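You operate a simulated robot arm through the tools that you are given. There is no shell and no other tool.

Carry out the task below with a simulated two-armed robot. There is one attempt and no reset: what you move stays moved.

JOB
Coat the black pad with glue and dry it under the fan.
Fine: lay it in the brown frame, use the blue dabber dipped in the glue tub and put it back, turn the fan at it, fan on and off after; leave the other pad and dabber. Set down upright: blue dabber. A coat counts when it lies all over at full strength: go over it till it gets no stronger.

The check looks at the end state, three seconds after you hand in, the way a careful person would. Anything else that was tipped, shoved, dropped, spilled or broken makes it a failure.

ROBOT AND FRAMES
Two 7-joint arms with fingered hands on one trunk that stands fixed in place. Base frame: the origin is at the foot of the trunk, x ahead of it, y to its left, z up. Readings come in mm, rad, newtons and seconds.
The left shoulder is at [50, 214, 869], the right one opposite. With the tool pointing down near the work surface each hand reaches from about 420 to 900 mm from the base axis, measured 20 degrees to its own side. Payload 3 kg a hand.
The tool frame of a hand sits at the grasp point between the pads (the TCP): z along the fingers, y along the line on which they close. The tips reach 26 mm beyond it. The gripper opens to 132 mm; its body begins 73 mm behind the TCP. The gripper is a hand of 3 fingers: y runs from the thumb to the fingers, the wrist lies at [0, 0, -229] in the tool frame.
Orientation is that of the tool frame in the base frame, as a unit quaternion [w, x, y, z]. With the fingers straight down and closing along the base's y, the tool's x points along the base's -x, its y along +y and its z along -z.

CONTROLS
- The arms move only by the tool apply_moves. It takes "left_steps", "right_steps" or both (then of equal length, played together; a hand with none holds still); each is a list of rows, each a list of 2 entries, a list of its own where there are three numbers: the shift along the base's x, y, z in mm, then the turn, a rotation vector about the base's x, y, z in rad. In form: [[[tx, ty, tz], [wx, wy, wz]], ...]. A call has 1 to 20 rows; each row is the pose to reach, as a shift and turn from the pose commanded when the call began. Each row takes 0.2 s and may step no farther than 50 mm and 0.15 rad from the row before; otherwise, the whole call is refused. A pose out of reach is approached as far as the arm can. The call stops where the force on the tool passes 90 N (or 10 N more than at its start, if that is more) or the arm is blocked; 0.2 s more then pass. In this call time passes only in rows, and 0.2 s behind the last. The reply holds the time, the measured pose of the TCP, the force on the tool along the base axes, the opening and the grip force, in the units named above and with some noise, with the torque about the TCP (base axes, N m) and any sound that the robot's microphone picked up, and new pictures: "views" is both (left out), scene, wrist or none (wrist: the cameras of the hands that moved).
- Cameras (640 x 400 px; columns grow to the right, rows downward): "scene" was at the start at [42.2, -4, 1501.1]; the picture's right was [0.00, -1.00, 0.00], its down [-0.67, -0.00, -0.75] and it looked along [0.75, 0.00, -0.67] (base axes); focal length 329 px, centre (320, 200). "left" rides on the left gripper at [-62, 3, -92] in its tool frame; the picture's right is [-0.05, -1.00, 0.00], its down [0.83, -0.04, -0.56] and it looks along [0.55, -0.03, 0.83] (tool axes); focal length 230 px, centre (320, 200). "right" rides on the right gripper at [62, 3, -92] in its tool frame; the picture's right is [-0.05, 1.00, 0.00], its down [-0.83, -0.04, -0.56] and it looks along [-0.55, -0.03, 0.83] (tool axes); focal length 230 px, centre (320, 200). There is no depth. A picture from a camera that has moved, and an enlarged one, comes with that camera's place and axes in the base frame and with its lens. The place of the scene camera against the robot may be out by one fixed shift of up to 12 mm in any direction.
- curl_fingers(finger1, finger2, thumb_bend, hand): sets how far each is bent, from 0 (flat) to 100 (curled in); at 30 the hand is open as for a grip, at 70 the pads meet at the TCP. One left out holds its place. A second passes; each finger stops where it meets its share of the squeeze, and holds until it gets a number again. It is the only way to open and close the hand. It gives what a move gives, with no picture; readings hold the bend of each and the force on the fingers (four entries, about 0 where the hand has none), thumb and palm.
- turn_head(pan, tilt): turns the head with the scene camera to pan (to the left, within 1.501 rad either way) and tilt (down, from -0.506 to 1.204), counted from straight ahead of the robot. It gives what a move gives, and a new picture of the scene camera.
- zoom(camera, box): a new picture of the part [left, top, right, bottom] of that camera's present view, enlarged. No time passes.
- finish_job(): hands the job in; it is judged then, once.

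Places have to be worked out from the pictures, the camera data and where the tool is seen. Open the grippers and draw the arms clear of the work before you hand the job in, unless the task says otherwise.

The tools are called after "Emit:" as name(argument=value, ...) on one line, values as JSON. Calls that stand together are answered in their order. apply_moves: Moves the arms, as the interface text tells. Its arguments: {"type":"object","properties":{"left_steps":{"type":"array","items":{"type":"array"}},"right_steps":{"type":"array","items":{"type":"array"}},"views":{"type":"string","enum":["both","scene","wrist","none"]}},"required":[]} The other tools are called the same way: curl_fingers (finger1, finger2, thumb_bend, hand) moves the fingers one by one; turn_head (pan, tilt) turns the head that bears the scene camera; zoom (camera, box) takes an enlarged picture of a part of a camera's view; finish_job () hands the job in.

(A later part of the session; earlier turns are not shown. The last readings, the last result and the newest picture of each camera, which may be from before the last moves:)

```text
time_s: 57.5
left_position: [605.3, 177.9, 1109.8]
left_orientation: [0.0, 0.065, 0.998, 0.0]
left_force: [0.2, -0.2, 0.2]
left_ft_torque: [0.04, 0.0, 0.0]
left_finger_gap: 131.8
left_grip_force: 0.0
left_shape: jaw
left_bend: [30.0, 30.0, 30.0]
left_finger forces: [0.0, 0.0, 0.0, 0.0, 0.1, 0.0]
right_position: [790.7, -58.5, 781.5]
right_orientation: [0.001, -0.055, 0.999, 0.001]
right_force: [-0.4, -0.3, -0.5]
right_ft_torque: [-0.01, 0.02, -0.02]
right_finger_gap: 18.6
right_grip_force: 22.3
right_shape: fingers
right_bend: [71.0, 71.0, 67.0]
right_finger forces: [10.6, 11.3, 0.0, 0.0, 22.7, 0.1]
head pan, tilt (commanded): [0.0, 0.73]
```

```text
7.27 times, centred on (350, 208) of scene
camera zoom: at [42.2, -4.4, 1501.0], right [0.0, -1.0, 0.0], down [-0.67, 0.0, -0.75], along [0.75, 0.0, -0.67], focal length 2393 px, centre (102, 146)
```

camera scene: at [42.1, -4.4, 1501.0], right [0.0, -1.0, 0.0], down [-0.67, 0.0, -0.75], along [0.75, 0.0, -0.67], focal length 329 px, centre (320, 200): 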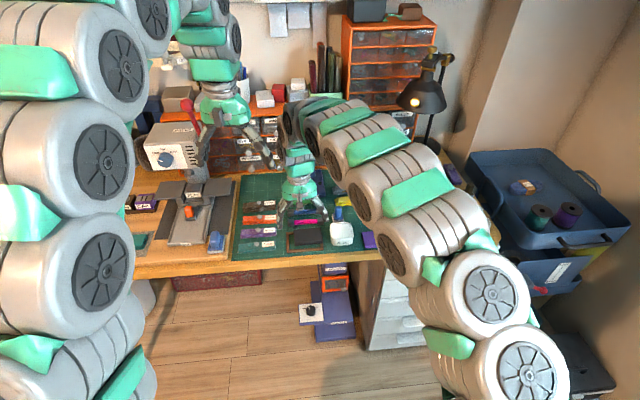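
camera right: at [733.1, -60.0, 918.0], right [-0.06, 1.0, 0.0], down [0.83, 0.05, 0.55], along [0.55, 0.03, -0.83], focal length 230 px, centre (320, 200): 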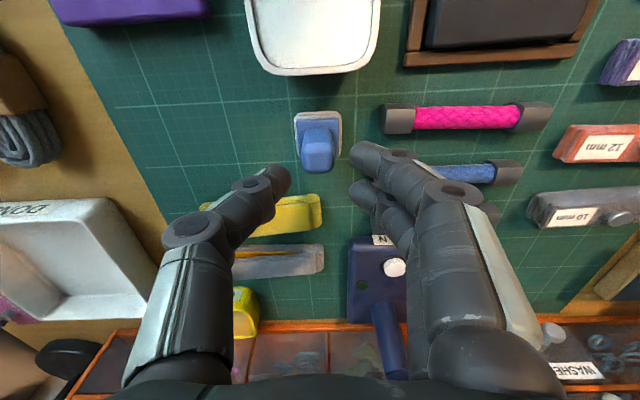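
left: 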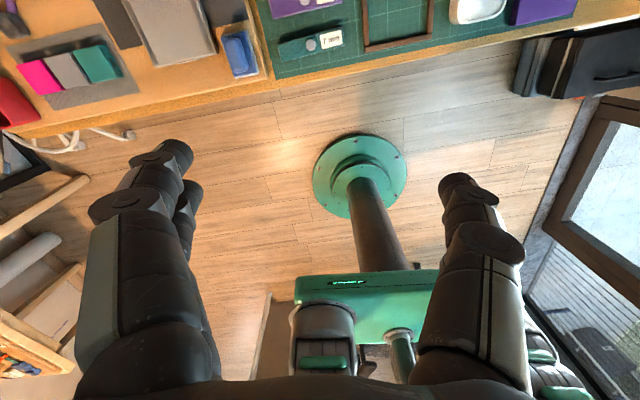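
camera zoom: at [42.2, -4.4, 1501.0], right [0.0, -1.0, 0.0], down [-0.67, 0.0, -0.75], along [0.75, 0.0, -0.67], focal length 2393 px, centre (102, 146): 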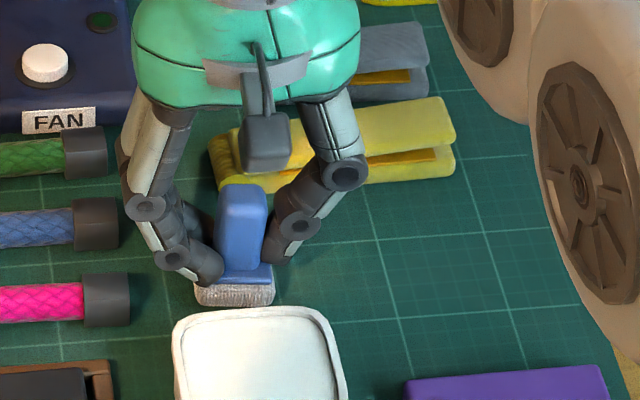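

The two fingers overpowered the thumb, so the handle leans ~0.1 rad. I loosen, shift the hand by +1 mm in y, and re-grip with a stronger thumb target to keep it upright.

Emit:
curl_fingers(hand="right", finger1=61, finger2=61, thumb_bend=61)

Emit:
apply_moves(right_steps=[[[1.0, 1.0, 0], [0, 0, 0]]], views="none")

Emit:
curl_fingers(hand="right", finger1=68, finger2=68, thumb_bend=69)

Emit:
zoom(camera="right", box=[220, 100, 420, 225])

Emit:
zoom(camera="scene", box=[310, 180, 390, 235])

```text
time_s: 58.5
left_position: [604.4, 177.8, 1110.2]
left_orientation: [0.0, 0.065, 0.998, 0.0]
left_force: [-0.9, -1.2, 0.9]
left_ft_torque: [0.05, -0.01, -0.01]
left_finger_gap: 132.0
left_grip_force: 0.0
left_shape: jaw
left_bend: [30.0, 30.0, 30.0]
left_finger forces: [0.1, 0.0, 0.0, 0.0, 0.0, 0.1]
right_position: [791.2, -59.2, 780.2]
right_orientation: [0.0, -0.054, 0.999, 0.001]
right_force: [-0.3, -0.3, 0.7]
right_ft_torque: [0.01, -0.02, 0.04]
right_finger_gap: 31.1
right_grip_force: 0.1
right_shape: fingers
right_bend: [61.0, 61.0, 61.0]
right_finger forces: [0.1, 0.0, 0.0, 0.1, 0.1, 0.0]
head pan, tilt (commanded): [0.0, 0.73]
```

```text
time_s: 58.9
left_position: [606.4, 178.4, 1109.2]
left_orientation: [0.001, 0.065, 0.998, 0.0]
left_force: [0.3, 1.0, 0.6]
left_ft_torque: [-0.01, 0.01, -0.03]
left_finger_gap: 131.9
left_grip_force: 0.1
left_shape: jaw
left_bend: [30.0, 30.0, 30.0]
left_finger forces: [0.1, 0.0, 0.0, 0.0, 0.1, 0.1]
right_position: [791.8, -58.1, 780.0]
right_orientation: [0.0, -0.054, 0.999, 0.001]
right_force: [0.1, 0.3, -0.2]
right_ft_torque: [-0.02, 0.01, -0.02]
right_finger_gap: 31.1
right_grip_force: 0.1
right_shape: fingers
right_bend: [61.0, 61.0, 61.0]
right_finger forces: [0.0, 0.0, 0.0, 0.0, 0.0, 0.1]
head pan, tilt (commanded): [0.0, 0.73]
```

```text
time_s: 59.9
left_position: [604.2, 176.6, 1109.9]
left_orientation: [0.0, 0.066, 0.998, 0.001]
left_force: [0.7, -0.2, -0.7]
left_ft_torque: [0.02, -0.03, -0.01]
left_finger_gap: 132.0
left_grip_force: 0.0
left_shape: jaw
left_bend: [30.0, 30.0, 30.0]
left_finger forces: [0.0, 0.1, 0.0, 0.0, 0.1, 0.0]
right_position: [790.8, -57.2, 780.8]
right_orientation: [-0.001, -0.054, 0.999, 0.001]
right_force: [0.3, -0.6, -0.1]
right_ft_torque: [-0.02, -0.03, -0.01]
right_finger_gap: 21.1
right_grip_force: 5.1
right_shape: fingers
right_bend: [64.0, 65.0, 67.0]
right_finger forces: [2.8, 2.6, 0.0, 0.1, 5.4, 0.0]
head pan, tilt (commanded): [0.0, 0.73]
```

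```text
3.20 times, centred on (320, 162) of right
camera zoom: at [729.3, -60.8, 871.5], right [-0.06, 1.0, 0.0], down [0.83, 0.05, 0.56], along [0.55, 0.03, -0.83], focal length 736 px, centre (320, 320)
```

zoom: 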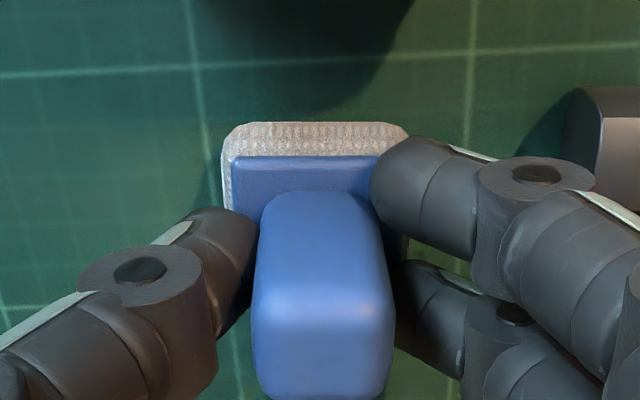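

```text
7.27 times, centred on (350, 208) of scene
camera zoom: at [42.2, -4.4, 1501.0], right [0.0, -1.0, 0.0], down [-0.67, 0.0, -0.75], along [0.75, 0.0, -0.67], focal length 2393 px, centre (102, 146)
```

zoom: 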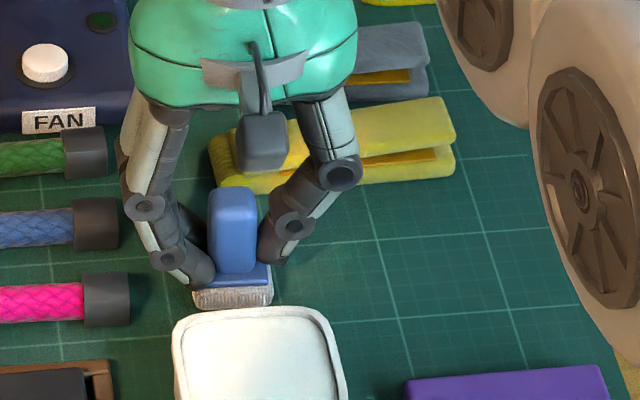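

Upright now with a light grip. I increase the squeeze in balance (thumb more than fingers).

Emit:
curl_fingers(hand="right", finger1=72, finger2=72, thumb_bend=77)

Emit:
zoom(camera="right", box=[220, 100, 420, 225])

Emit:
zoom(camera="scene", box=[310, 180, 390, 235])

```text
time_s: 60.9
left_position: [604.5, 178.0, 1108.7]
left_orientation: [0.0, 0.066, 0.998, 0.0]
left_force: [-0.5, -0.1, 0.6]
left_ft_torque: [0.01, 0.01, -0.03]
left_finger_gap: 131.9
left_grip_force: 0.0
left_shape: jaw
left_bend: [30.0, 30.0, 30.0]
left_finger forces: [0.0, 0.1, 0.0, 0.0, 0.0, 0.0]
right_position: [791.2, -56.6, 781.5]
right_orientation: [0.0, -0.054, 0.999, 0.001]
right_force: [0.0, -0.3, 0.2]
right_ft_torque: [0.02, 0.03, 0.01]
right_finger_gap: 19.4
right_grip_force: 15.2
right_shape: fingers
right_bend: [67.0, 67.0, 68.0]
right_finger forces: [7.3, 7.4, 0.0, 0.0, 15.3, 0.0]
head pan, tilt (commanded): [0.0, 0.73]
```

```text
3.20 times, centred on (320, 162) of right
camera zoom: at [729.4, -60.8, 871.6], right [-0.06, 1.0, 0.0], down [0.83, 0.05, 0.56], along [0.55, 0.03, -0.83], focal length 736 px, centre (320, 320)
```

zoom: 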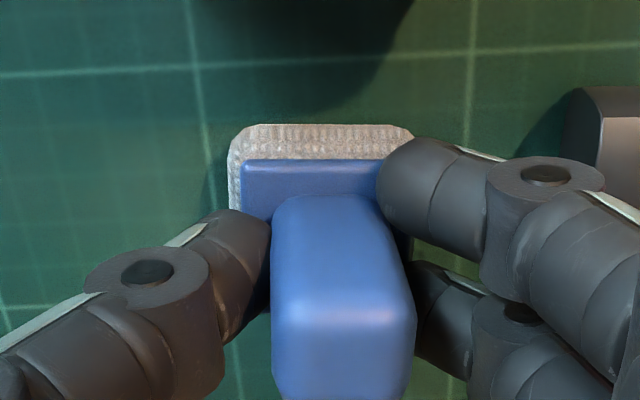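

```text
7.27 times, centred on (350, 208) of scene
camera zoom: at [42.2, -4.4, 1501.0], right [0.0, -1.0, 0.0], down [-0.67, 0.0, -0.75], along [0.75, 0.0, -0.67], focal length 2393 px, centre (102, 146)
```

zoom: 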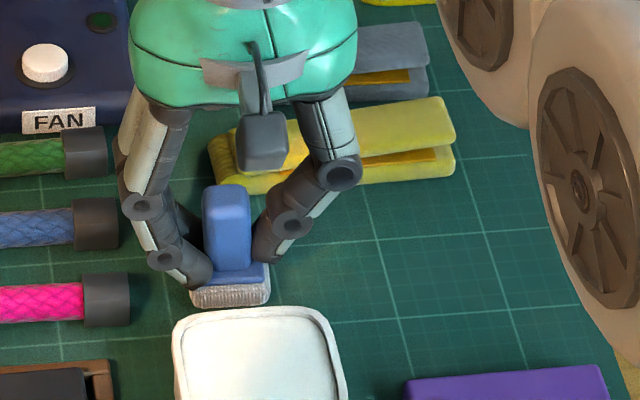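

Now it leans slightly the other way. I rebalance a little toward the fingers.

Emit:
curl_fingers(hand="right", finger1=75, finger2=75, thumb_bend=77)

Emit:
zoom(camera="right", box=[220, 100, 420, 225])

Emit:
zoom(camera="scene", box=[330, 195, 370, 225])

```text
time_s: 61.9
left_position: [604.4, 177.9, 1109.1]
left_orientation: [-0.001, 0.066, 0.998, -0.001]
left_force: [-0.8, 0.9, -0.5]
left_ft_torque: [0.0, -0.02, -0.01]
left_finger_gap: 132.0
left_grip_force: 0.2
left_shape: jaw
left_bend: [30.0, 30.0, 30.0]
left_finger forces: [0.0, 0.0, 0.0, 0.0, 0.0, 0.1]
right_position: [791.1, -57.2, 781.0]
right_orientation: [0.0, -0.054, 0.999, 0.002]
right_force: [0.3, 0.0, -0.4]
right_ft_torque: [0.05, 0.01, -0.02]
right_finger_gap: 19.0
right_grip_force: 18.8
right_shape: fingers
right_bend: [71.0, 71.0, 68.0]
right_finger forces: [8.8, 9.3, 0.0, 0.1, 18.4, 0.0]
head pan, tilt (commanded): [0.0, 0.73]
```

```text
3.20 times, centred on (320, 162) of right
camera zoom: at [729.3, -60.8, 871.5], right [-0.06, 1.0, 0.0], down [0.83, 0.05, 0.56], along [0.55, 0.03, -0.83], focal length 736 px, centre (320, 320)
```

zoom: 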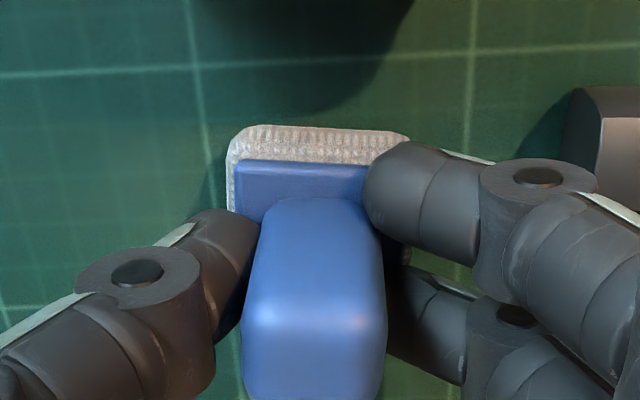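

```text
13.33 times, centred on (350, 210) of scene
camera zoom: at [42.2, -4.4, 1501.0], right [0.0, -1.0, 0.0], down [-0.67, 0.0, -0.75], along [0.75, 0.0, -0.67], focal length 4387 px, centre (-80, 67)
```

zoom: 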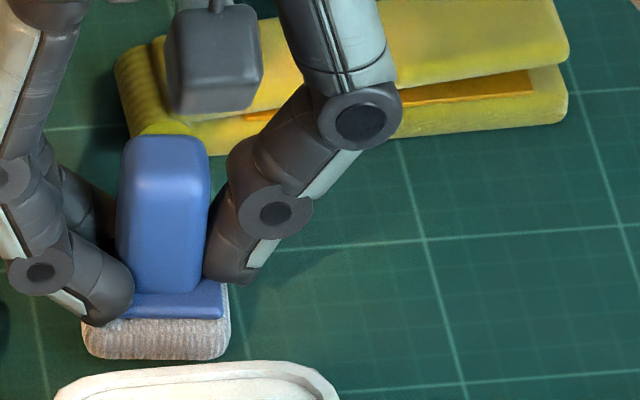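

The base looks lifted ~3 mm on the left. I go halfway between the last two settings.

Emit:
curl_fingers(hand="right", finger1=73, finger2=73, thumb_bend=77)

Emit:
zoom(camera="right", box=[220, 100, 420, 225])

Emit:
zoom(camera="scene", box=[330, 195, 370, 225])

```text
time_s: 62.9
left_position: [604.7, 177.3, 1109.9]
left_orientation: [0.0, 0.066, 0.998, 0.0]
left_force: [0.2, 0.6, -0.2]
left_ft_torque: [0.0, -0.04, -0.01]
left_finger_gap: 131.8
left_grip_force: 0.0
left_shape: jaw
left_bend: [30.0, 30.0, 30.0]
left_finger forces: [0.0, 0.0, 0.1, 0.1, 0.0, 0.0]
right_position: [791.9, -57.9, 779.5]
right_orientation: [0.0, -0.054, 0.999, 0.0]
right_force: [-0.1, -0.2, -0.9]
right_ft_torque: [0.02, -0.03, -0.04]
right_finger_gap: 19.3
right_grip_force: 16.5
right_shape: fingers
right_bend: [70.0, 70.0, 68.0]
right_finger forces: [7.7, 8.0, 0.0, 0.1, 15.9, 0.0]
head pan, tilt (commanded): [0.0, 0.73]
```

```text
3.20 times, centred on (320, 162) of right
camera zoom: at [729.4, -60.8, 871.6], right [-0.06, 1.0, 0.0], down [0.83, 0.05, 0.56], along [0.55, 0.03, -0.83], focal length 736 px, centre (320, 320)
```

zoom: 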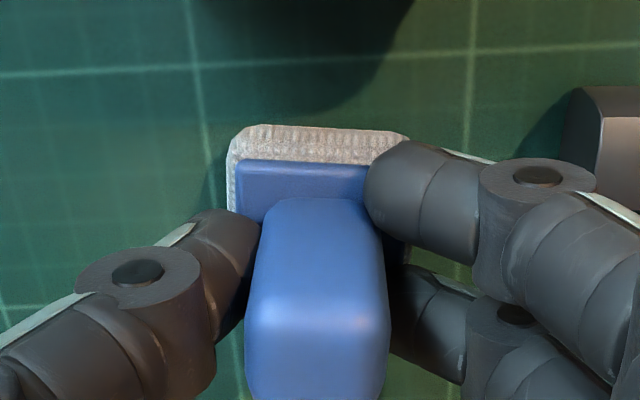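

```text
13.33 times, centred on (350, 210) of scene
camera zoom: at [42.2, -4.4, 1501.0], right [0.0, -1.0, 0.0], down [-0.67, 0.0, -0.75], along [0.75, 0.0, -0.67], focal length 4387 px, centre (-80, 67)
```

zoom: 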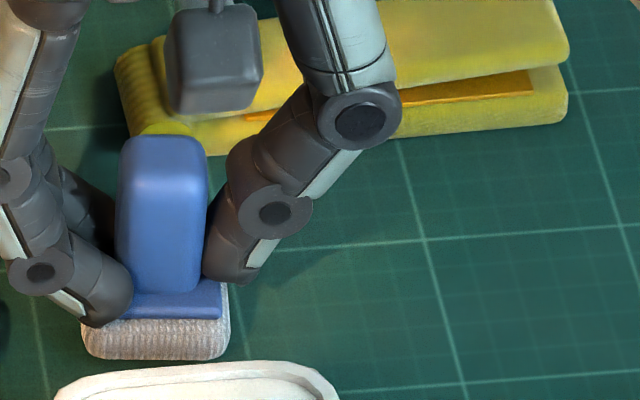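

The base rotation is mostly yaw, and the dabber seems upright. I lift it 45 mm and examine how it hangs in the hand.

Emit:
apply_moves(right_steps=[[[0, 0, 8], [0, 0, 0]], [[0, 0, 25], [0, 0, 0]], [[0, 0, 55], [0, 0, 0]]], views="none")

Emit:
zoom(camera="right", box=[220, 100, 420, 225])

Emit:
zoom(camera="scene", box=[330, 180, 370, 210])

```text
time_s: 63.7
left_position: [605.2, 177.9, 1109.6]
left_orientation: [0.0, 0.066, 0.998, 0.0]
left_force: [0.0, -0.5, 0.4]
left_ft_torque: [0.0, 0.02, -0.02]
left_finger_gap: 131.8
left_grip_force: 0.0
left_shape: jaw
left_bend: [30.0, 30.0, 30.0]
left_finger forces: [0.0, 0.0, 0.1, 0.0, 0.0, 0.1]
right_position: [790.6, -59.1, 832.6]
right_orientation: [-0.001, -0.055, 0.999, 0.001]
right_force: [-0.7, 0.2, -0.5]
right_ft_torque: [0.02, -0.01, 0.03]
right_finger_gap: 19.1
right_grip_force: 16.3
right_shape: fingers
right_bend: [70.0, 70.0, 68.0]
right_finger forces: [7.6, 8.1, 0.1, 0.1, 15.9, 0.1]
head pan, tilt (commanded): [0.0, 0.73]
```

```text
3.20 times, centred on (320, 162) of right
camera zoom: at [727.9, -62.6, 924.4], right [-0.06, 1.0, 0.0], down [0.83, 0.05, 0.55], along [0.55, 0.03, -0.83], focal length 736 px, centre (320, 320)
```

zoom: 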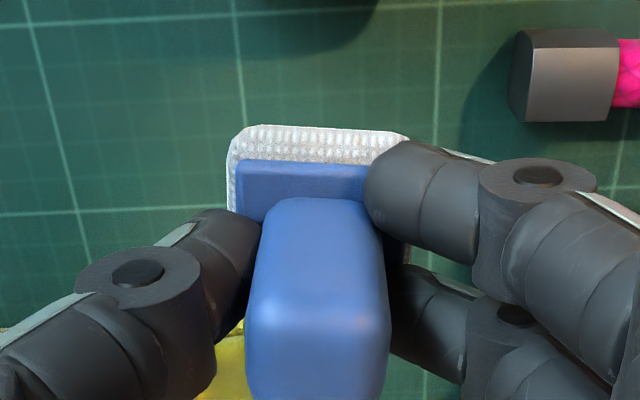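

```text
13.33 times, centred on (350, 195) of scene
camera zoom: at [42.1, -4.4, 1501.0], right [0.0, -1.0, 0.0], down [-0.67, 0.0, -0.75], along [0.75, 0.0, -0.67], focal length 4387 px, centre (-80, 267)
```

zoom: 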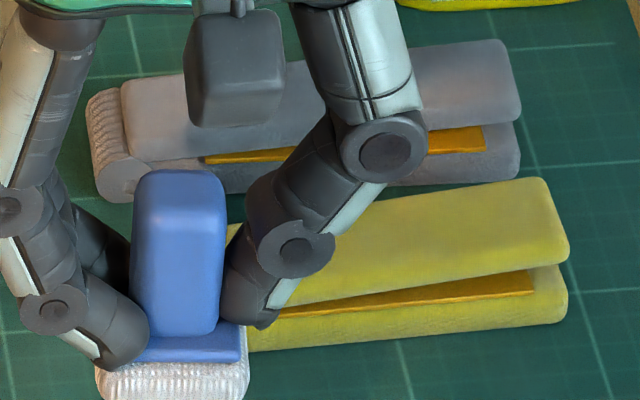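

Lifted securely. I view the lower part of the dabber to judge its tilt.

Emit:
zoom(camera="scene", box=[325, 188, 370, 222])

Emit:
zoom(camera="right", box=[280, 130, 350, 240])

```text
11.76 times, centred on (348, 205) of scene
camera zoom: at [42.1, -4.4, 1501.0], right [0.0, -1.0, 0.0], down [-0.67, 0.0, -0.75], along [0.75, 0.0, -0.67], focal length 3871 px, centre (-4, 141)
```

zoom: 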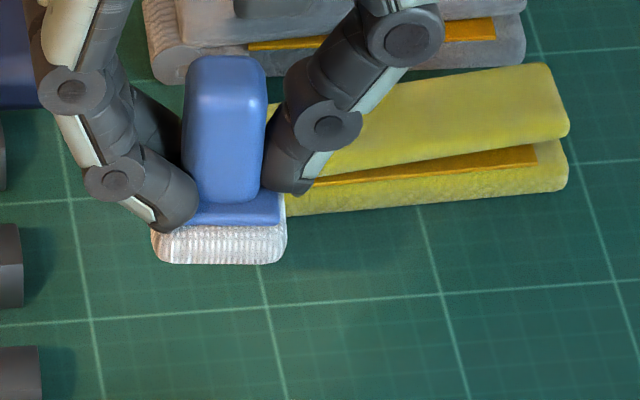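

```text
3.64 times, centred on (315, 185) of right
camera zoom: at [727.9, -62.6, 924.4], right [-0.06, 1.0, 0.0], down [0.83, 0.05, 0.55], along [0.55, 0.03, -0.83], focal length 837 px, centre (338, 254)
```

zoom: 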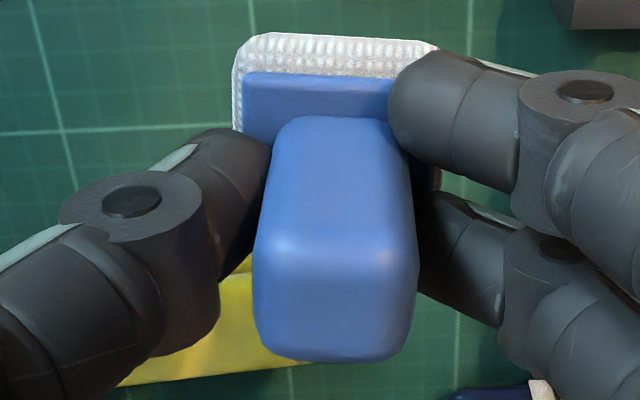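

The dabber hangs upright; its sponge bottom is ~45 mm below the TCP and its centre ~3 mm ahead of it, turned ~-0.1 rad relative to the hand. I raise, turn +0.1 and move over the glue tub (centre ≈(711,-66.5), rim z≈777).

Emit:
apply_moves(right_steps=[[[0, 0, 20], [0, 0, 0]], [[-30, -3, 22], [0, 0, 0.05]], [[-60, -6, 22], [0, 0, 0.1]], [[-82, -7.5, 18], [0, 0, 0.1]]], views="none")

Emit:
zoom(camera="right", box=[220, 80, 420, 205])

Emit:
zoom(camera="scene", box=[320, 190, 380, 240])

```text
time_s: 64.7
left_position: [604.5, 177.9, 1110.1]
left_orientation: [0.0, 0.066, 0.998, 0.0]
left_force: [-0.6, 0.8, 0.4]
left_ft_torque: [-0.01, 0.0, 0.05]
left_finger_gap: 131.7
left_grip_force: 0.1
left_shape: jaw
left_bend: [30.0, 30.0, 30.0]
left_finger forces: [0.0, 0.0, 0.0, 0.0, 0.1, 0.0]
right_position: [709.1, -62.0, 851.9]
right_orientation: [0.001, -0.104, 0.995, 0.001]
right_force: [0.5, 0.5, -0.5]
right_ft_torque: [-0.01, -0.01, 0.0]
right_finger_gap: 19.1
right_grip_force: 15.9
right_shape: fingers
right_bend: [70.0, 70.0, 68.0]
right_finger forces: [7.4, 8.1, 0.0, 0.1, 15.7, 0.1]
head pan, tilt (commanded): [0.0, 0.73]
```

```text
3.20 times, centred on (320, 142) of right
camera zoom: at [647.8, -72.0, 942.5], right [-0.16, 0.99, 0.0], down [0.82, 0.13, 0.56], along [0.55, 0.09, -0.83], focal length 736 px, centre (320, 384)
```

zoom: 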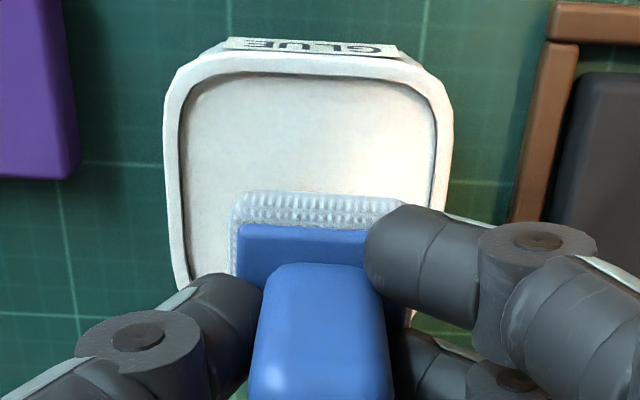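

```text
8.00 times, centred on (350, 215) of scene
camera zoom: at [42.1, -4.4, 1501.0], right [0.0, -1.0, 0.0], down [-0.67, 0.0, -0.75], along [0.75, 0.0, -0.67], focal length 2632 px, centre (80, 80)
```

zoom: 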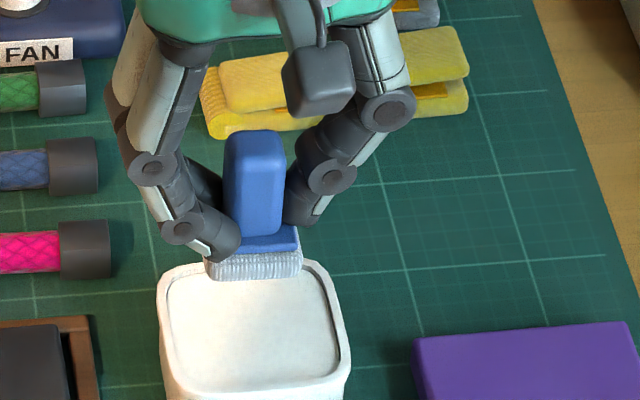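

The arm still lags a little (settling). I add a small correction, descend above the tub with settling rows and check centring before dipping.

Emit:
apply_moves(right_steps=[[[-2, -0.5, 0], [0, 0, 0]], [[-2, -0.5, -15], [0, 0, 0]], [[-2, -0.5, -25], [0, 0, 0]], [[-2, -0.5, -25], [0, 0, 0]], [[-2, -0.5, -25], [0, 0, 0]]], views="none")

Emit:
zoom(camera="right", box=[220, 80, 420, 205])

Emit:
zoom(camera="scene", box=[320, 195, 380, 245])

```text
time_s: 65.9
left_position: [606.2, 177.1, 1111.6]
left_orientation: [0.0, 0.066, 0.998, 0.0]
left_force: [0.4, -0.6, 0.0]
left_ft_torque: [0.04, 0.03, 0.01]
left_finger_gap: 131.8
left_grip_force: 0.0
left_shape: jaw
left_bend: [30.0, 30.0, 30.0]
left_finger forces: [0.1, 0.0, 0.0, 0.0, 0.0, 0.0]
right_position: [705.8, -64.3, 828.1]
right_orientation: [0.0, -0.104, 0.995, 0.0]
right_force: [0.2, 0.0, -0.4]
right_ft_torque: [-0.02, 0.02, 0.0]
right_finger_gap: 19.0
right_grip_force: 15.5
right_shape: fingers
right_bend: [70.0, 70.0, 68.0]
right_finger forces: [7.4, 8.1, 0.0, 0.0, 15.6, 0.1]
head pan, tilt (commanded): [0.0, 0.73]
```

```text
3.20 times, centred on (320, 142) of right
camera zoom: at [645.5, -74.0, 918.5], right [-0.16, 0.99, 0.0], down [0.82, 0.13, 0.56], along [0.55, 0.09, -0.83], focal length 736 px, centre (320, 384)
```

zoom: 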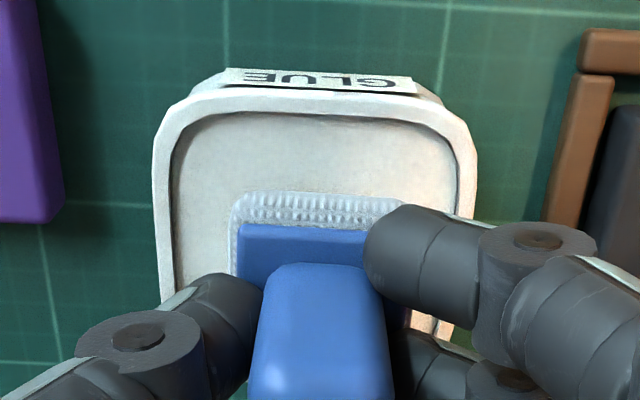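

```text
8.00 times, centred on (350, 220) of scene
camera zoom: at [42.2, -4.4, 1501.0], right [0.0, -1.0, 0.0], down [-0.67, 0.0, -0.75], along [0.75, 0.0, -0.67], focal length 2632 px, centre (80, 40)
```

zoom: 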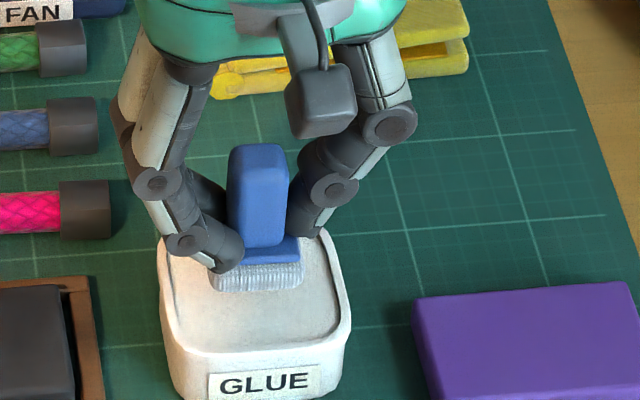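

The sponge is centred over the opening within ~2 mm (rim z≈771). I shift 2 mm back and lower it into the glue gradually, watching force.

Emit:
apply_moves(right_steps=[[[-2, 0, -6], [0, 0, 0]], [[-2, 0, -12], [0, 0, 0]], [[-2, 0, -16], [0, 0, 0]], [[-2, 0, -16], [0, 0, 0]]], views="none")

Emit:
zoom(camera="right", box=[220, 80, 420, 205])

Emit:
zoom(camera="scene", box=[320, 195, 380, 245])

```text
time_s: 66.9
left_position: [605.3, 177.5, 1109.7]
left_orientation: [0.001, 0.065, 0.998, 0.001]
left_force: [0.0, 0.1, 0.2]
left_ft_torque: [-0.01, 0.0, 0.0]
left_finger_gap: 131.9
left_grip_force: 0.1
left_shape: jaw
left_bend: [30.0, 30.0, 30.0]
left_finger forces: [0.0, 0.0, 0.0, 0.1, 0.0, 0.0]
right_position: [705.7, -64.5, 812.5]
right_orientation: [0.0, -0.103, 0.995, 0.001]
right_force: [0.4, 0.4, -0.5]
right_ft_torque: [-0.01, -0.03, -0.02]
right_finger_gap: 19.0
right_grip_force: 15.6
right_shape: fingers
right_bend: [70.0, 70.0, 68.0]
right_finger forces: [7.4, 8.3, 0.0, 0.0, 15.6, 0.1]
head pan, tilt (commanded): [0.0, 0.73]
```

```text
3.20 times, centred on (320, 142) of right
camera zoom: at [643.5, -73.6, 904.0], right [-0.16, 0.99, 0.0], down [0.82, 0.13, 0.55], along [0.55, 0.09, -0.83], focal length 736 px, centre (320, 384)
```

zoom: 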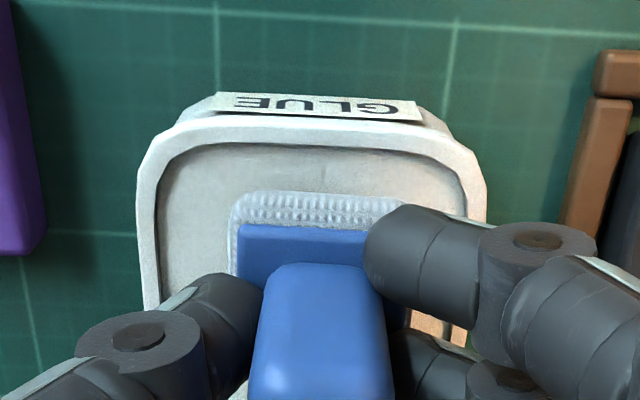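

```text
8.00 times, centred on (350, 220) of scene
camera zoom: at [42.2, -4.4, 1501.0], right [0.0, -1.0, 0.0], down [-0.67, 0.0, -0.75], along [0.75, 0.0, -0.67], focal length 2632 px, centre (80, 40)
```

zoom: 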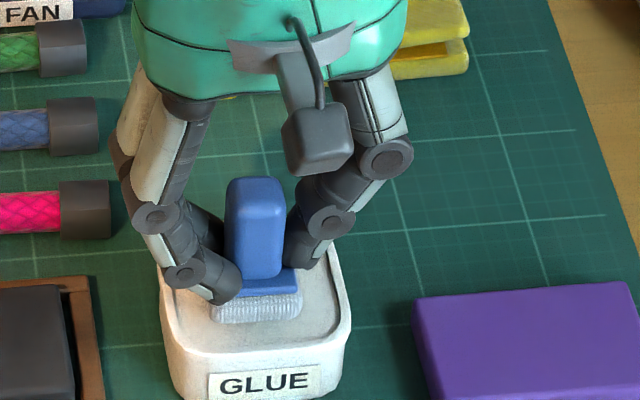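

No contact yet at sponge bottom ≈767. I go down another 5 mm.

Emit:
apply_moves(right_steps=[[[0, 0, -2.5], [0, 0, 0]], [[0, 0, -5], [0, 0, 0]], [[0, 0, -5], [0, 0, 0]]], views="none")

Emit:
zoom(camera="right", box=[250, 110, 390, 200])

Emit:
zoom(camera="scene", box=[330, 215, 370, 245])

```text
time_s: 67.7
left_position: [604.7, 178.6, 1109.0]
left_orientation: [0.0, 0.065, 0.998, -0.001]
left_force: [0.0, 0.6, -0.4]
left_ft_torque: [-0.02, 0.02, 0.02]
left_finger_gap: 131.6
left_grip_force: 0.1
left_shape: jaw
left_bend: [30.0, 30.0, 30.0]
left_finger forces: [0.0, 0.0, 0.1, 0.0, 0.1, 0.0]
right_position: [705.4, -64.0, 808.9]
right_orientation: [0.0, -0.104, 0.995, 0.002]
right_force: [-0.3, -0.6, 5.4]
right_ft_torque: [-0.04, 0.02, 0.0]
right_finger_gap: 19.1
right_grip_force: 17.3
right_shape: fingers
right_bend: [70.0, 70.0, 68.0]
right_finger forces: [8.0, 8.5, 0.0, 0.1, 17.5, 0.0]
head pan, tilt (commanded): [0.0, 0.73]
```

```text
4.44 times, centred on (320, 155) of right
camera zoom: at [643.3, -73.4, 898.8], right [-0.16, 0.99, 0.0], down [0.82, 0.13, 0.56], along [0.55, 0.09, -0.83], focal length 1022 px, centre (320, 400)
```

zoom: 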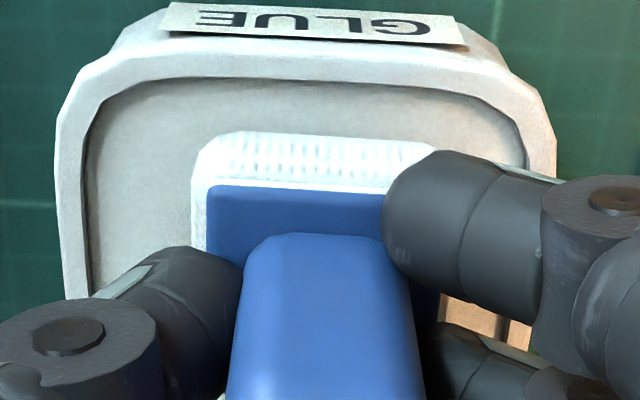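

```text
13.33 times, centred on (350, 230) of scene
camera zoom: at [42.1, -4.4, 1501.1], right [0.0, -1.0, 0.0], down [-0.67, 0.0, -0.75], along [0.75, 0.0, -0.67], focal length 4387 px, centre (-80, -200)
```

zoom: 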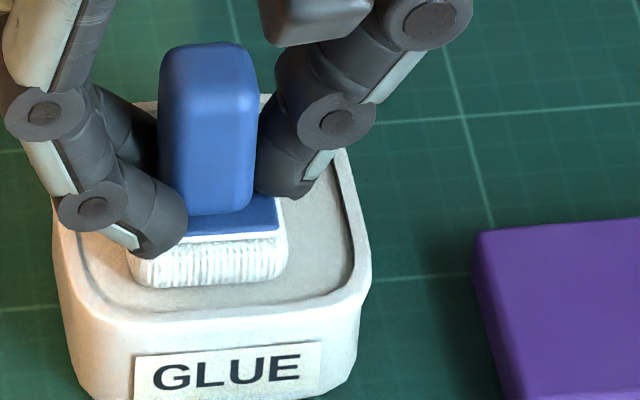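

The sponge turned white with glue at a 5 N contact. I lift it out and carry it over the pad.

Emit:
apply_moves(right_steps=[[[0, 0, 12], [0, 0, 0]], [[0, 0, 30], [0, 0, 0]], [[0, 0, 45], [0, 0, 0]], [[-3, 30, 45], [0, 0, 0]], [[-6, 65, 45], [0, 0, 0]], [[-9, 95, 45], [0, 0, 0]], [[-11, 112, 30], [0, 0, 0]], [[-11, 112, 12], [0, 0, 0]], [[-11, 112, 8], [0, 0, 0]], [[-11, 112, 8], [0, 0, 0]]], views="none")

Emit:
zoom(camera="right", box=[200, 80, 440, 230])

Emit:
zoom(camera="scene", box=[285, 200, 365, 260])

```text
time_s: 69.9
left_position: [604.8, 176.8, 1111.6]
left_orientation: [0.001, 0.065, 0.998, 0.0]
left_force: [-0.5, -0.5, -0.2]
left_ft_torque: [0.01, -0.01, 0.0]
left_finger_gap: 132.0
left_grip_force: 0.1
left_shape: jaw
left_bend: [30.0, 30.0, 30.0]
left_finger forces: [0.0, 0.0, 0.0, 0.0, 0.1, 0.0]
right_position: [693.9, 48.0, 816.1]
right_orientation: [0.0, -0.104, 0.995, 0.001]
right_force: [0.7, 0.5, -0.4]
right_ft_torque: [0.03, 0.01, 0.0]
right_finger_gap: 18.6
right_grip_force: 15.5
right_shape: fingers
right_bend: [70.0, 70.0, 68.0]
right_finger forces: [7.2, 8.3, 0.1, 0.1, 15.7, 0.1]
head pan, tilt (commanded): [0.0, 0.73]
```

```text
2.67 times, centred on (320, 155) of right
camera zoom: at [633.1, 38.9, 907.4], right [-0.16, 0.99, 0.0], down [0.82, 0.13, 0.55], along [0.55, 0.09, -0.83], focal length 614 px, centre (320, 320)
```

zoom: 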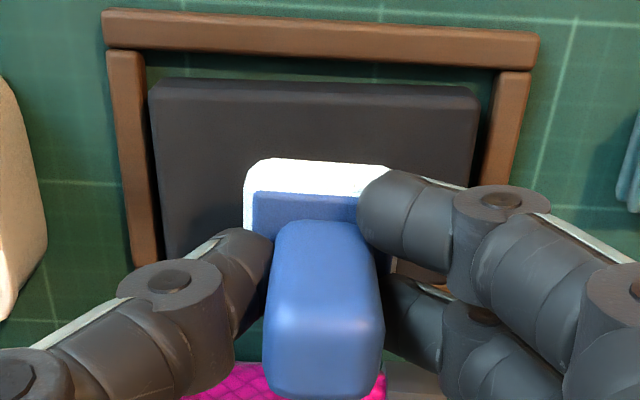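

```text
6.67 times, centred on (325, 230) of scene
camera zoom: at [42.2, -4.4, 1501.0], right [0.0, -1.0, 0.0], down [-0.67, 0.0, -0.75], along [0.75, 0.0, -0.67], focal length 2194 px, centre (287, 0)
```

zoom: 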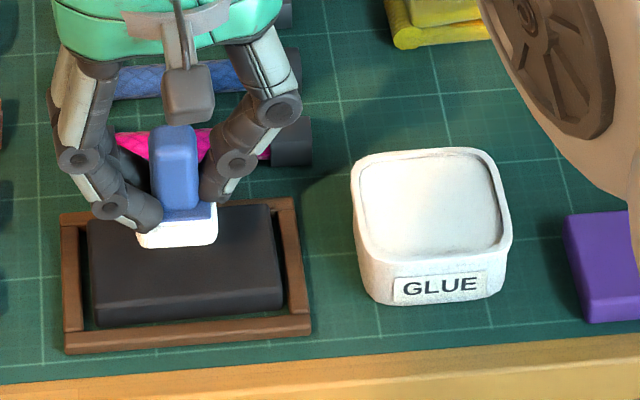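

No drips, and the sponge is above the pad centre. I make the first dab here, lowering gently to feel the contact.

Emit:
apply_moves(right_steps=[[[0, 0, -10], [0, 0, 0]], [[0, 0, -17], [0, 0, 0]], [[0, 0, -21], [0, 0, 0]], [[0, 0, -21], [0, 0, 0]]], views="none")

```text
time_s: 70.9
left_position: [604.5, 177.7, 1110.5]
left_orientation: [-0.001, 0.066, 0.998, 0.0]
left_force: [0.2, -0.7, 0.8]
left_ft_torque: [0.02, -0.03, -0.01]
left_finger_gap: 132.0
left_grip_force: 0.1
left_shape: jaw
left_bend: [30.0, 30.0, 30.0]
left_finger forces: [0.0, 0.1, 0.0, 0.1, 0.0, 0.1]
right_position: [694.6, 46.2, 794.4]
right_orientation: [0.0, -0.104, 0.995, 0.001]
right_force: [0.0, 1.1, 1.5]
right_ft_torque: [0.01, -0.03, 0.02]
right_finger_gap: 18.5
right_grip_force: 16.4
right_shape: fingers
right_bend: [70.0, 70.0, 68.0]
right_finger forces: [7.4, 8.4, 0.1, 0.0, 15.7, 0.1]
head pan, tilt (commanded): [0.0, 0.73]
```

Contact is just beginning at TCP z≈794.5. I press about 2 mm more, then lift to look at the result.

Emit:
apply_moves(right_steps=[[[0, 0, -1.5], [0, 0, 0]], [[0, 0, -2.5], [0, 0, 0]], [[0, 0, -2.5], [0, 0, 0]]], views="none")

Emit:
apply_moves(right_steps=[[[0, 0, 8], [0, 0, 0]], [[0, 0, 20], [0, 0, 0]], [[0, 20, 40], [0, 0, 0]], [[0, 60, 50], [0, 0, 0]]], views="none")

Emit:
zoom(camera="scene", box=[285, 200, 365, 260])

Emit:
zoom(camera="right", box=[160, 80, 400, 230])

```text
time_s: 71.7
left_position: [604.2, 177.1, 1110.8]
left_orientation: [-0.001, 0.065, 0.998, -0.001]
left_force: [0.2, -0.5, -0.1]
left_ft_torque: [0.0, 0.02, -0.05]
left_finger_gap: 131.6
left_grip_force: 0.0
left_shape: jaw
left_bend: [30.0, 30.0, 30.0]
left_finger forces: [0.0, 0.0, 0.0, 0.0, 0.1, 0.1]
right_position: [694.9, 46.9, 793.5]
right_orientation: [0.001, -0.104, 0.995, 0.001]
right_force: [-4.6, -3.5, 29.4]
right_ft_torque: [-0.24, -0.04, -0.04]
right_finger_gap: 18.7
right_grip_force: 27.0
right_shape: fingers
right_bend: [71.0, 71.0, 70.0]
right_finger forces: [12.3, 10.4, 0.1, 0.0, 30.5, 0.0]
head pan, tilt (commanded): [0.0, 0.73]
```

```text
time_s: 72.7
left_position: [605.6, 176.5, 1110.5]
left_orientation: [-0.001, 0.066, 0.998, 0.0]
left_force: [0.3, -0.5, 0.1]
left_ft_torque: [0.02, 0.0, 0.02]
left_finger_gap: 131.8
left_grip_force: 0.0
left_shape: jaw
left_bend: [30.0, 30.0, 30.0]
left_finger forces: [0.0, 0.0, 0.0, 0.0, 0.0, 0.1]
right_position: [692.9, 106.5, 840.0]
right_orientation: [0.0, -0.104, 0.995, 0.001]
right_force: [0.5, -1.2, -0.6]
right_ft_torque: [-0.02, -0.05, -0.02]
right_finger_gap: 18.9
right_grip_force: 15.3
right_shape: fingers
right_bend: [70.0, 70.0, 69.0]
right_finger forces: [6.9, 8.3, 0.1, 0.0, 15.6, 0.0]
head pan, tilt (commanded): [0.0, 0.73]
```

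```text
6.67 times, centred on (325, 230) of scene
camera zoom: at [42.2, -4.4, 1501.0], right [0.0, -1.0, 0.0], down [-0.67, 0.0, -0.75], along [0.75, 0.0, -0.67], focal length 2194 px, centre (287, 0)
```

zoom: 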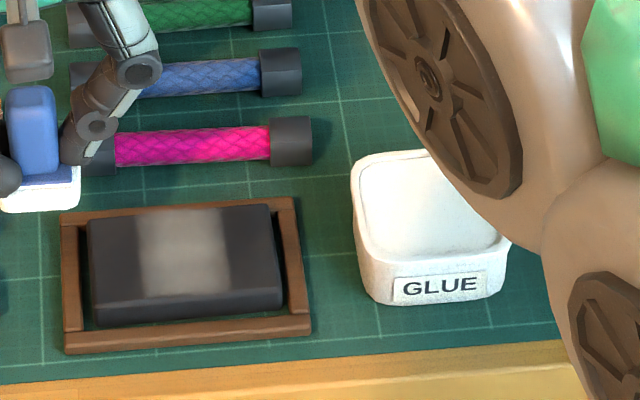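

```text
2.67 times, centred on (280, 155) of right
camera zoom: at [631.4, 97.3, 931.6], right [-0.16, 0.99, 0.0], down [0.82, 0.13, 0.56], along [0.55, 0.09, -0.83], focal length 614 px, centre (427, 320)
```

zoom: 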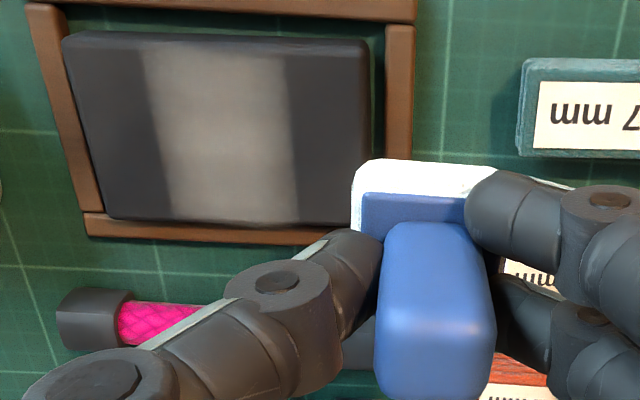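

The dab left a pale band across the pad, so dabbing works (29 N at 2.5 mm press; I'll press ~1.3 mm). I now dab a series of overlapping positions on the left and centre.

Emit:
apply_moves(right_steps=[[[3.9, -35.3, -16.5], [0, 0, 0]], [[3.9, -35.3, -36.5], [0, 0, 0]], [[3.9, -35.3, -46.5], [0, 0, 0]], [[3.9, -35.3, -48.8], [0, 0, 0]], [[3.9, -35.3, -48.8], [0, 0, 0]], [[3.9, -35.3, -38.5], [0, 0, 0]], [[-10, -37.1, -38.5], [0, 0, 0]], [[-10, -37.1, -46.5], [0, 0, 0]], [[-10, -37.1, -48.8], [0, 0, 0]], [[-10, -37.1, -48.8], [0, 0, 0]], [[-10, -37.1, -36.5], [0, 0, 0]], [[-6.9, -60.9, -36.5], [0, 0, 0]], [[-6.9, -60.9, -46.5], [0, 0, 0]], [[-6.9, -60.9, -48.8], [0, 0, 0]], [[-6.9, -60.9, -48.8], [0, 0, 0]], [[-6.9, -60.9, -38.5], [0, 0, 0]], [[6.9, -59.1, -38.5], [0, 0, 0]], [[6.9, -59.1, -46.5], [0, 0, 0]], [[6.9, -59.1, -48.8], [0, 0, 0]], [[6.9, -59.1, -48.8], [0, 0, 0]]], views="none")

Emit:
zoom(camera="scene", box=[285, 200, 365, 260])

```text
time_s: 76.9
left_position: [604.0, 177.1, 1110.3]
left_orientation: [0.0, 0.066, 0.998, 0.0]
left_force: [-1.0, -0.3, -0.7]
left_ft_torque: [0.02, 0.01, 0.0]
left_finger_gap: 131.9
left_grip_force: 0.0
left_shape: jaw
left_bend: [30.0, 30.0, 30.0]
left_finger forces: [0.0, 0.0, 0.1, 0.0, 0.0, 0.1]
right_position: [700.9, 48.0, 793.6]
right_orientation: [0.0, -0.103, 0.995, 0.001]
right_force: [-0.1, -0.7, 4.9]
right_ft_torque: [0.06, -0.02, 0.01]
right_finger_gap: 17.2
right_grip_force: 17.0
right_shape: fingers
right_bend: [70.0, 70.0, 69.0]
right_finger forces: [6.8, 9.1, 0.1, 0.0, 17.5, 0.0]
head pan, tilt (commanded): [0.0, 0.73]
```

```text
6.67 times, centred on (325, 230) of scene
camera zoom: at [42.1, -4.4, 1501.1], right [0.0, -1.0, 0.0], down [-0.67, 0.0, -0.75], along [0.75, 0.0, -0.67], focal length 2194 px, centre (287, 0)
```

zoom: 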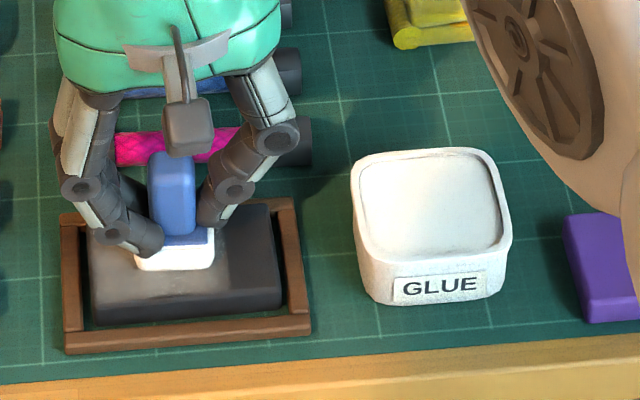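

Left and centre show a first film. I dab the right side and then move aside to look.

Emit:
apply_moves(right_steps=[[[0, 0, 12], [0, 0, 0]], [[3.1, -23.8, 12], [0, 0, 0]], [[3.1, -23.8, 2.3], [0, 0, 0]], [[3.1, -23.8, 0], [0, 0, 0]], [[3.1, -23.8, 0], [0, 0, 0]], [[3.1, -23.8, 10.3], [0, 0, 0]], [[-10.8, -25.6, 10.3], [0, 0, 0]], [[-10.8, -25.6, 2.3], [0, 0, 0]], [[-10.8, -25.6, 0], [0, 0, 0]], [[-10.8, -25.6, 0], [0, 0, 0]], [[-10.8, -25.6, 15], [0, 0, 0]], [[-8, 0, 40], [0, 0, 0]], [[-7, 35, 50], [0, 0, 0]], [[-7, 65, 50], [0, 0, 0]], [[-7, 65, 50], [0, 0, 0]]], views="none")

Emit:
zoom(camera="scene", box=[285, 210, 345, 255])

Emit:
zoom(camera="right", box=[160, 80, 400, 230])

```text
time_s: 80.1
left_position: [604.7, 177.8, 1110.7]
left_orientation: [0.0, 0.065, 0.998, 0.0]
left_force: [-0.1, 2.2, 0.1]
left_ft_torque: [-0.04, -0.03, -0.06]
left_finger_gap: 131.9
left_grip_force: 0.1
left_shape: jaw
left_bend: [30.0, 30.0, 30.0]
left_finger forces: [0.1, 0.1, 0.0, 0.1, 0.0, 0.1]
right_position: [694.2, 114.2, 841.1]
right_orientation: [-0.001, -0.104, 0.995, 0.0]
right_force: [0.1, 0.4, 0.5]
right_ft_torque: [0.0, 0.03, 0.0]
right_finger_gap: 14.0
right_grip_force: 14.4
right_shape: fingers
right_bend: [71.0, 70.0, 69.0]
right_finger forces: [5.8, 9.9, 0.1, 0.1, 14.3, 0.0]
head pan, tilt (commanded): [0.0, 0.73]
```

```text
8.89 times, centred on (315, 232) of scene
camera zoom: at [42.2, -4.4, 1501.0], right [0.0, -1.0, 0.0], down [-0.67, 0.0, -0.75], along [0.75, 0.0, -0.67], focal length 2925 px, centre (364, -89)
```

zoom: 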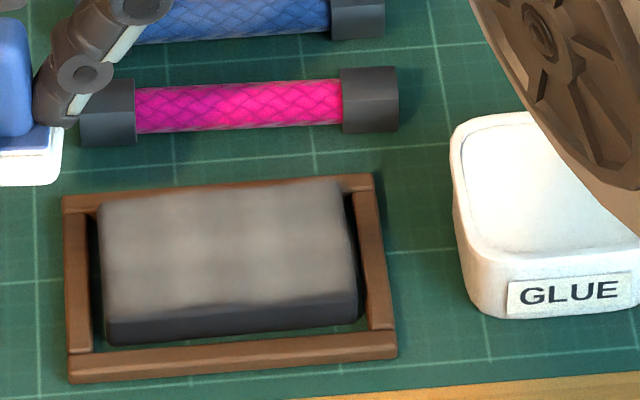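

```text
2.67 times, centred on (280, 155) of right
camera zoom: at [633.2, 104.8, 932.6], right [-0.15, 0.99, 0.0], down [0.82, 0.13, 0.55], along [0.55, 0.09, -0.83], focal length 614 px, centre (427, 320)
```

zoom: 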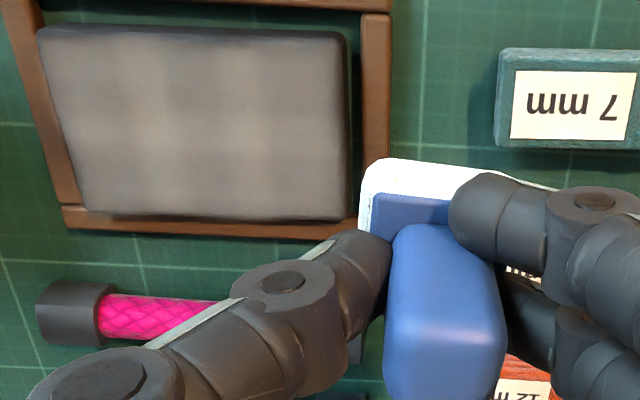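

A thin film now covers the whole pad. The dabber has begun to turn in the grip (gap reading 14), so I inspect it before continuing.

Emit:
zoom(camera="scene", box=[262, 195, 307, 229])

Emit:
zoom(camera="right", box=[280, 130, 380, 240])

```text
11.76 times, centred on (284, 212) of scene
camera zoom: at [42.2, -4.4, 1501.0], right [0.0, -1.0, 0.0], down [-0.67, 0.0, -0.75], along [0.75, 0.0, -0.67], focal length 3871 px, centre (738, 59)
```

zoom: 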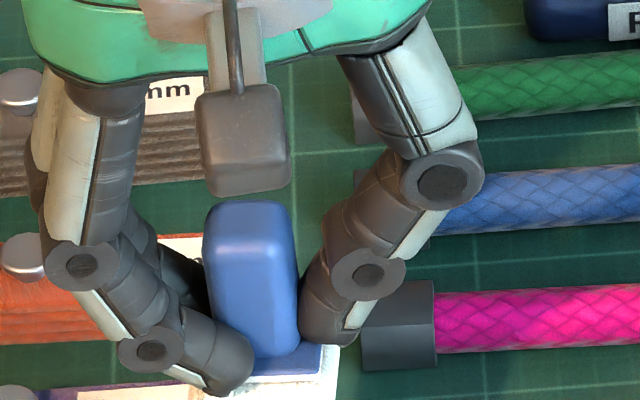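

```text
3.64 times, centred on (330, 185) of right
camera zoom: at [633.2, 104.8, 932.6], right [-0.15, 0.99, 0.0], down [0.82, 0.13, 0.55], along [0.55, 0.09, -0.83], focal length 837 px, centre (284, 254)
```

zoom: 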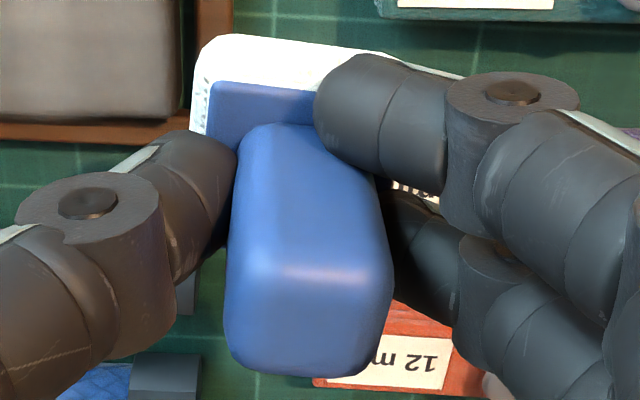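

The handle has crept ~4 mm forward in the grip and yawed. I'll carry it gently to the tub, stand it on the glue surface (which supports it) to re-dip and re-grip it centred.

Emit:
apply_moves(right_steps=[[[1, -15, 2], [0, 0, 0]], [[2, -40, 5], [0, 0, 0]], [[3, -65, 6], [0, 0, 0]], [[4, -90, 6], [0, 0, 0]], [[5, -115, 6], [0, 0, 0]], [[6, -140, 6], [0, 0, 0]], [[7, -165, 6], [0, 0, 0]], [[8, -180, 6], [0, 0, 0]], [[8, -183, 0], [0, 0, 0]], [[8, -183, -8], [0, 0, 0]], [[8, -183, -12], [0, 0, 0]], [[8, -183, -12], [0, 0, 0]]], views="none")

Emit:
zoom(camera="right", box=[220, 80, 420, 205])

Emit:
zoom(camera="scene", box=[320, 195, 380, 245])

```text
time_s: 82.7
left_position: [605.2, 178.6, 1110.6]
left_orientation: [0.0, 0.065, 0.998, 0.0]
left_force: [0.3, -0.4, 0.7]
left_ft_torque: [-0.01, -0.02, -0.02]
left_finger_gap: 131.7
left_grip_force: 0.0
left_shape: jaw
left_bend: [30.0, 30.0, 30.0]
left_finger forces: [0.0, 0.1, 0.0, 0.1, 0.0, 0.1]
right_position: [702.8, -70.4, 831.1]
right_orientation: [-0.001, -0.104, 0.995, 0.001]
right_force: [-0.1, -0.3, 0.2]
right_ft_torque: [0.01, 0.04, 0.0]
right_finger_gap: 13.2
right_grip_force: 14.6
right_shape: fingers
right_bend: [71.0, 70.0, 69.0]
right_finger forces: [5.4, 10.0, 0.1, 0.0, 14.0, 0.1]
head pan, tilt (commanded): [0.0, 0.73]
```

```text
3.20 times, centred on (320, 142) of right
camera zoom: at [641.8, -79.7, 922.4], right [-0.16, 0.99, 0.0], down [0.82, 0.13, 0.56], along [0.55, 0.09, -0.83], focal length 736 px, centre (320, 384)
```

zoom: 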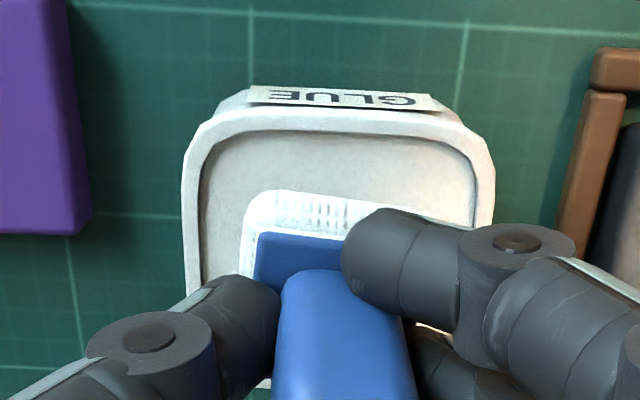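

```text
8.00 times, centred on (350, 220) of scene
camera zoom: at [42.2, -4.4, 1501.0], right [0.0, -1.0, 0.0], down [-0.67, 0.0, -0.75], along [0.75, 0.0, -0.67], focal length 2632 px, centre (80, 40)
```

zoom: 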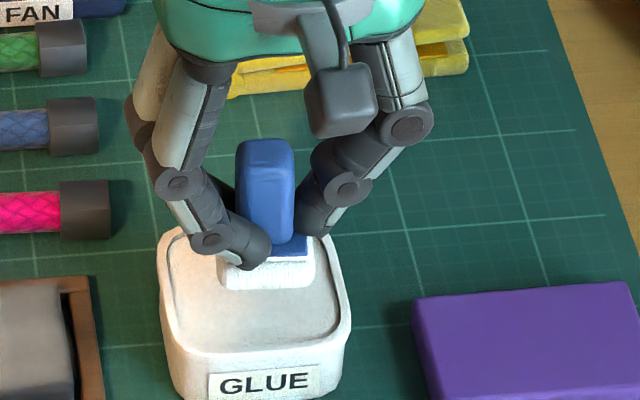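

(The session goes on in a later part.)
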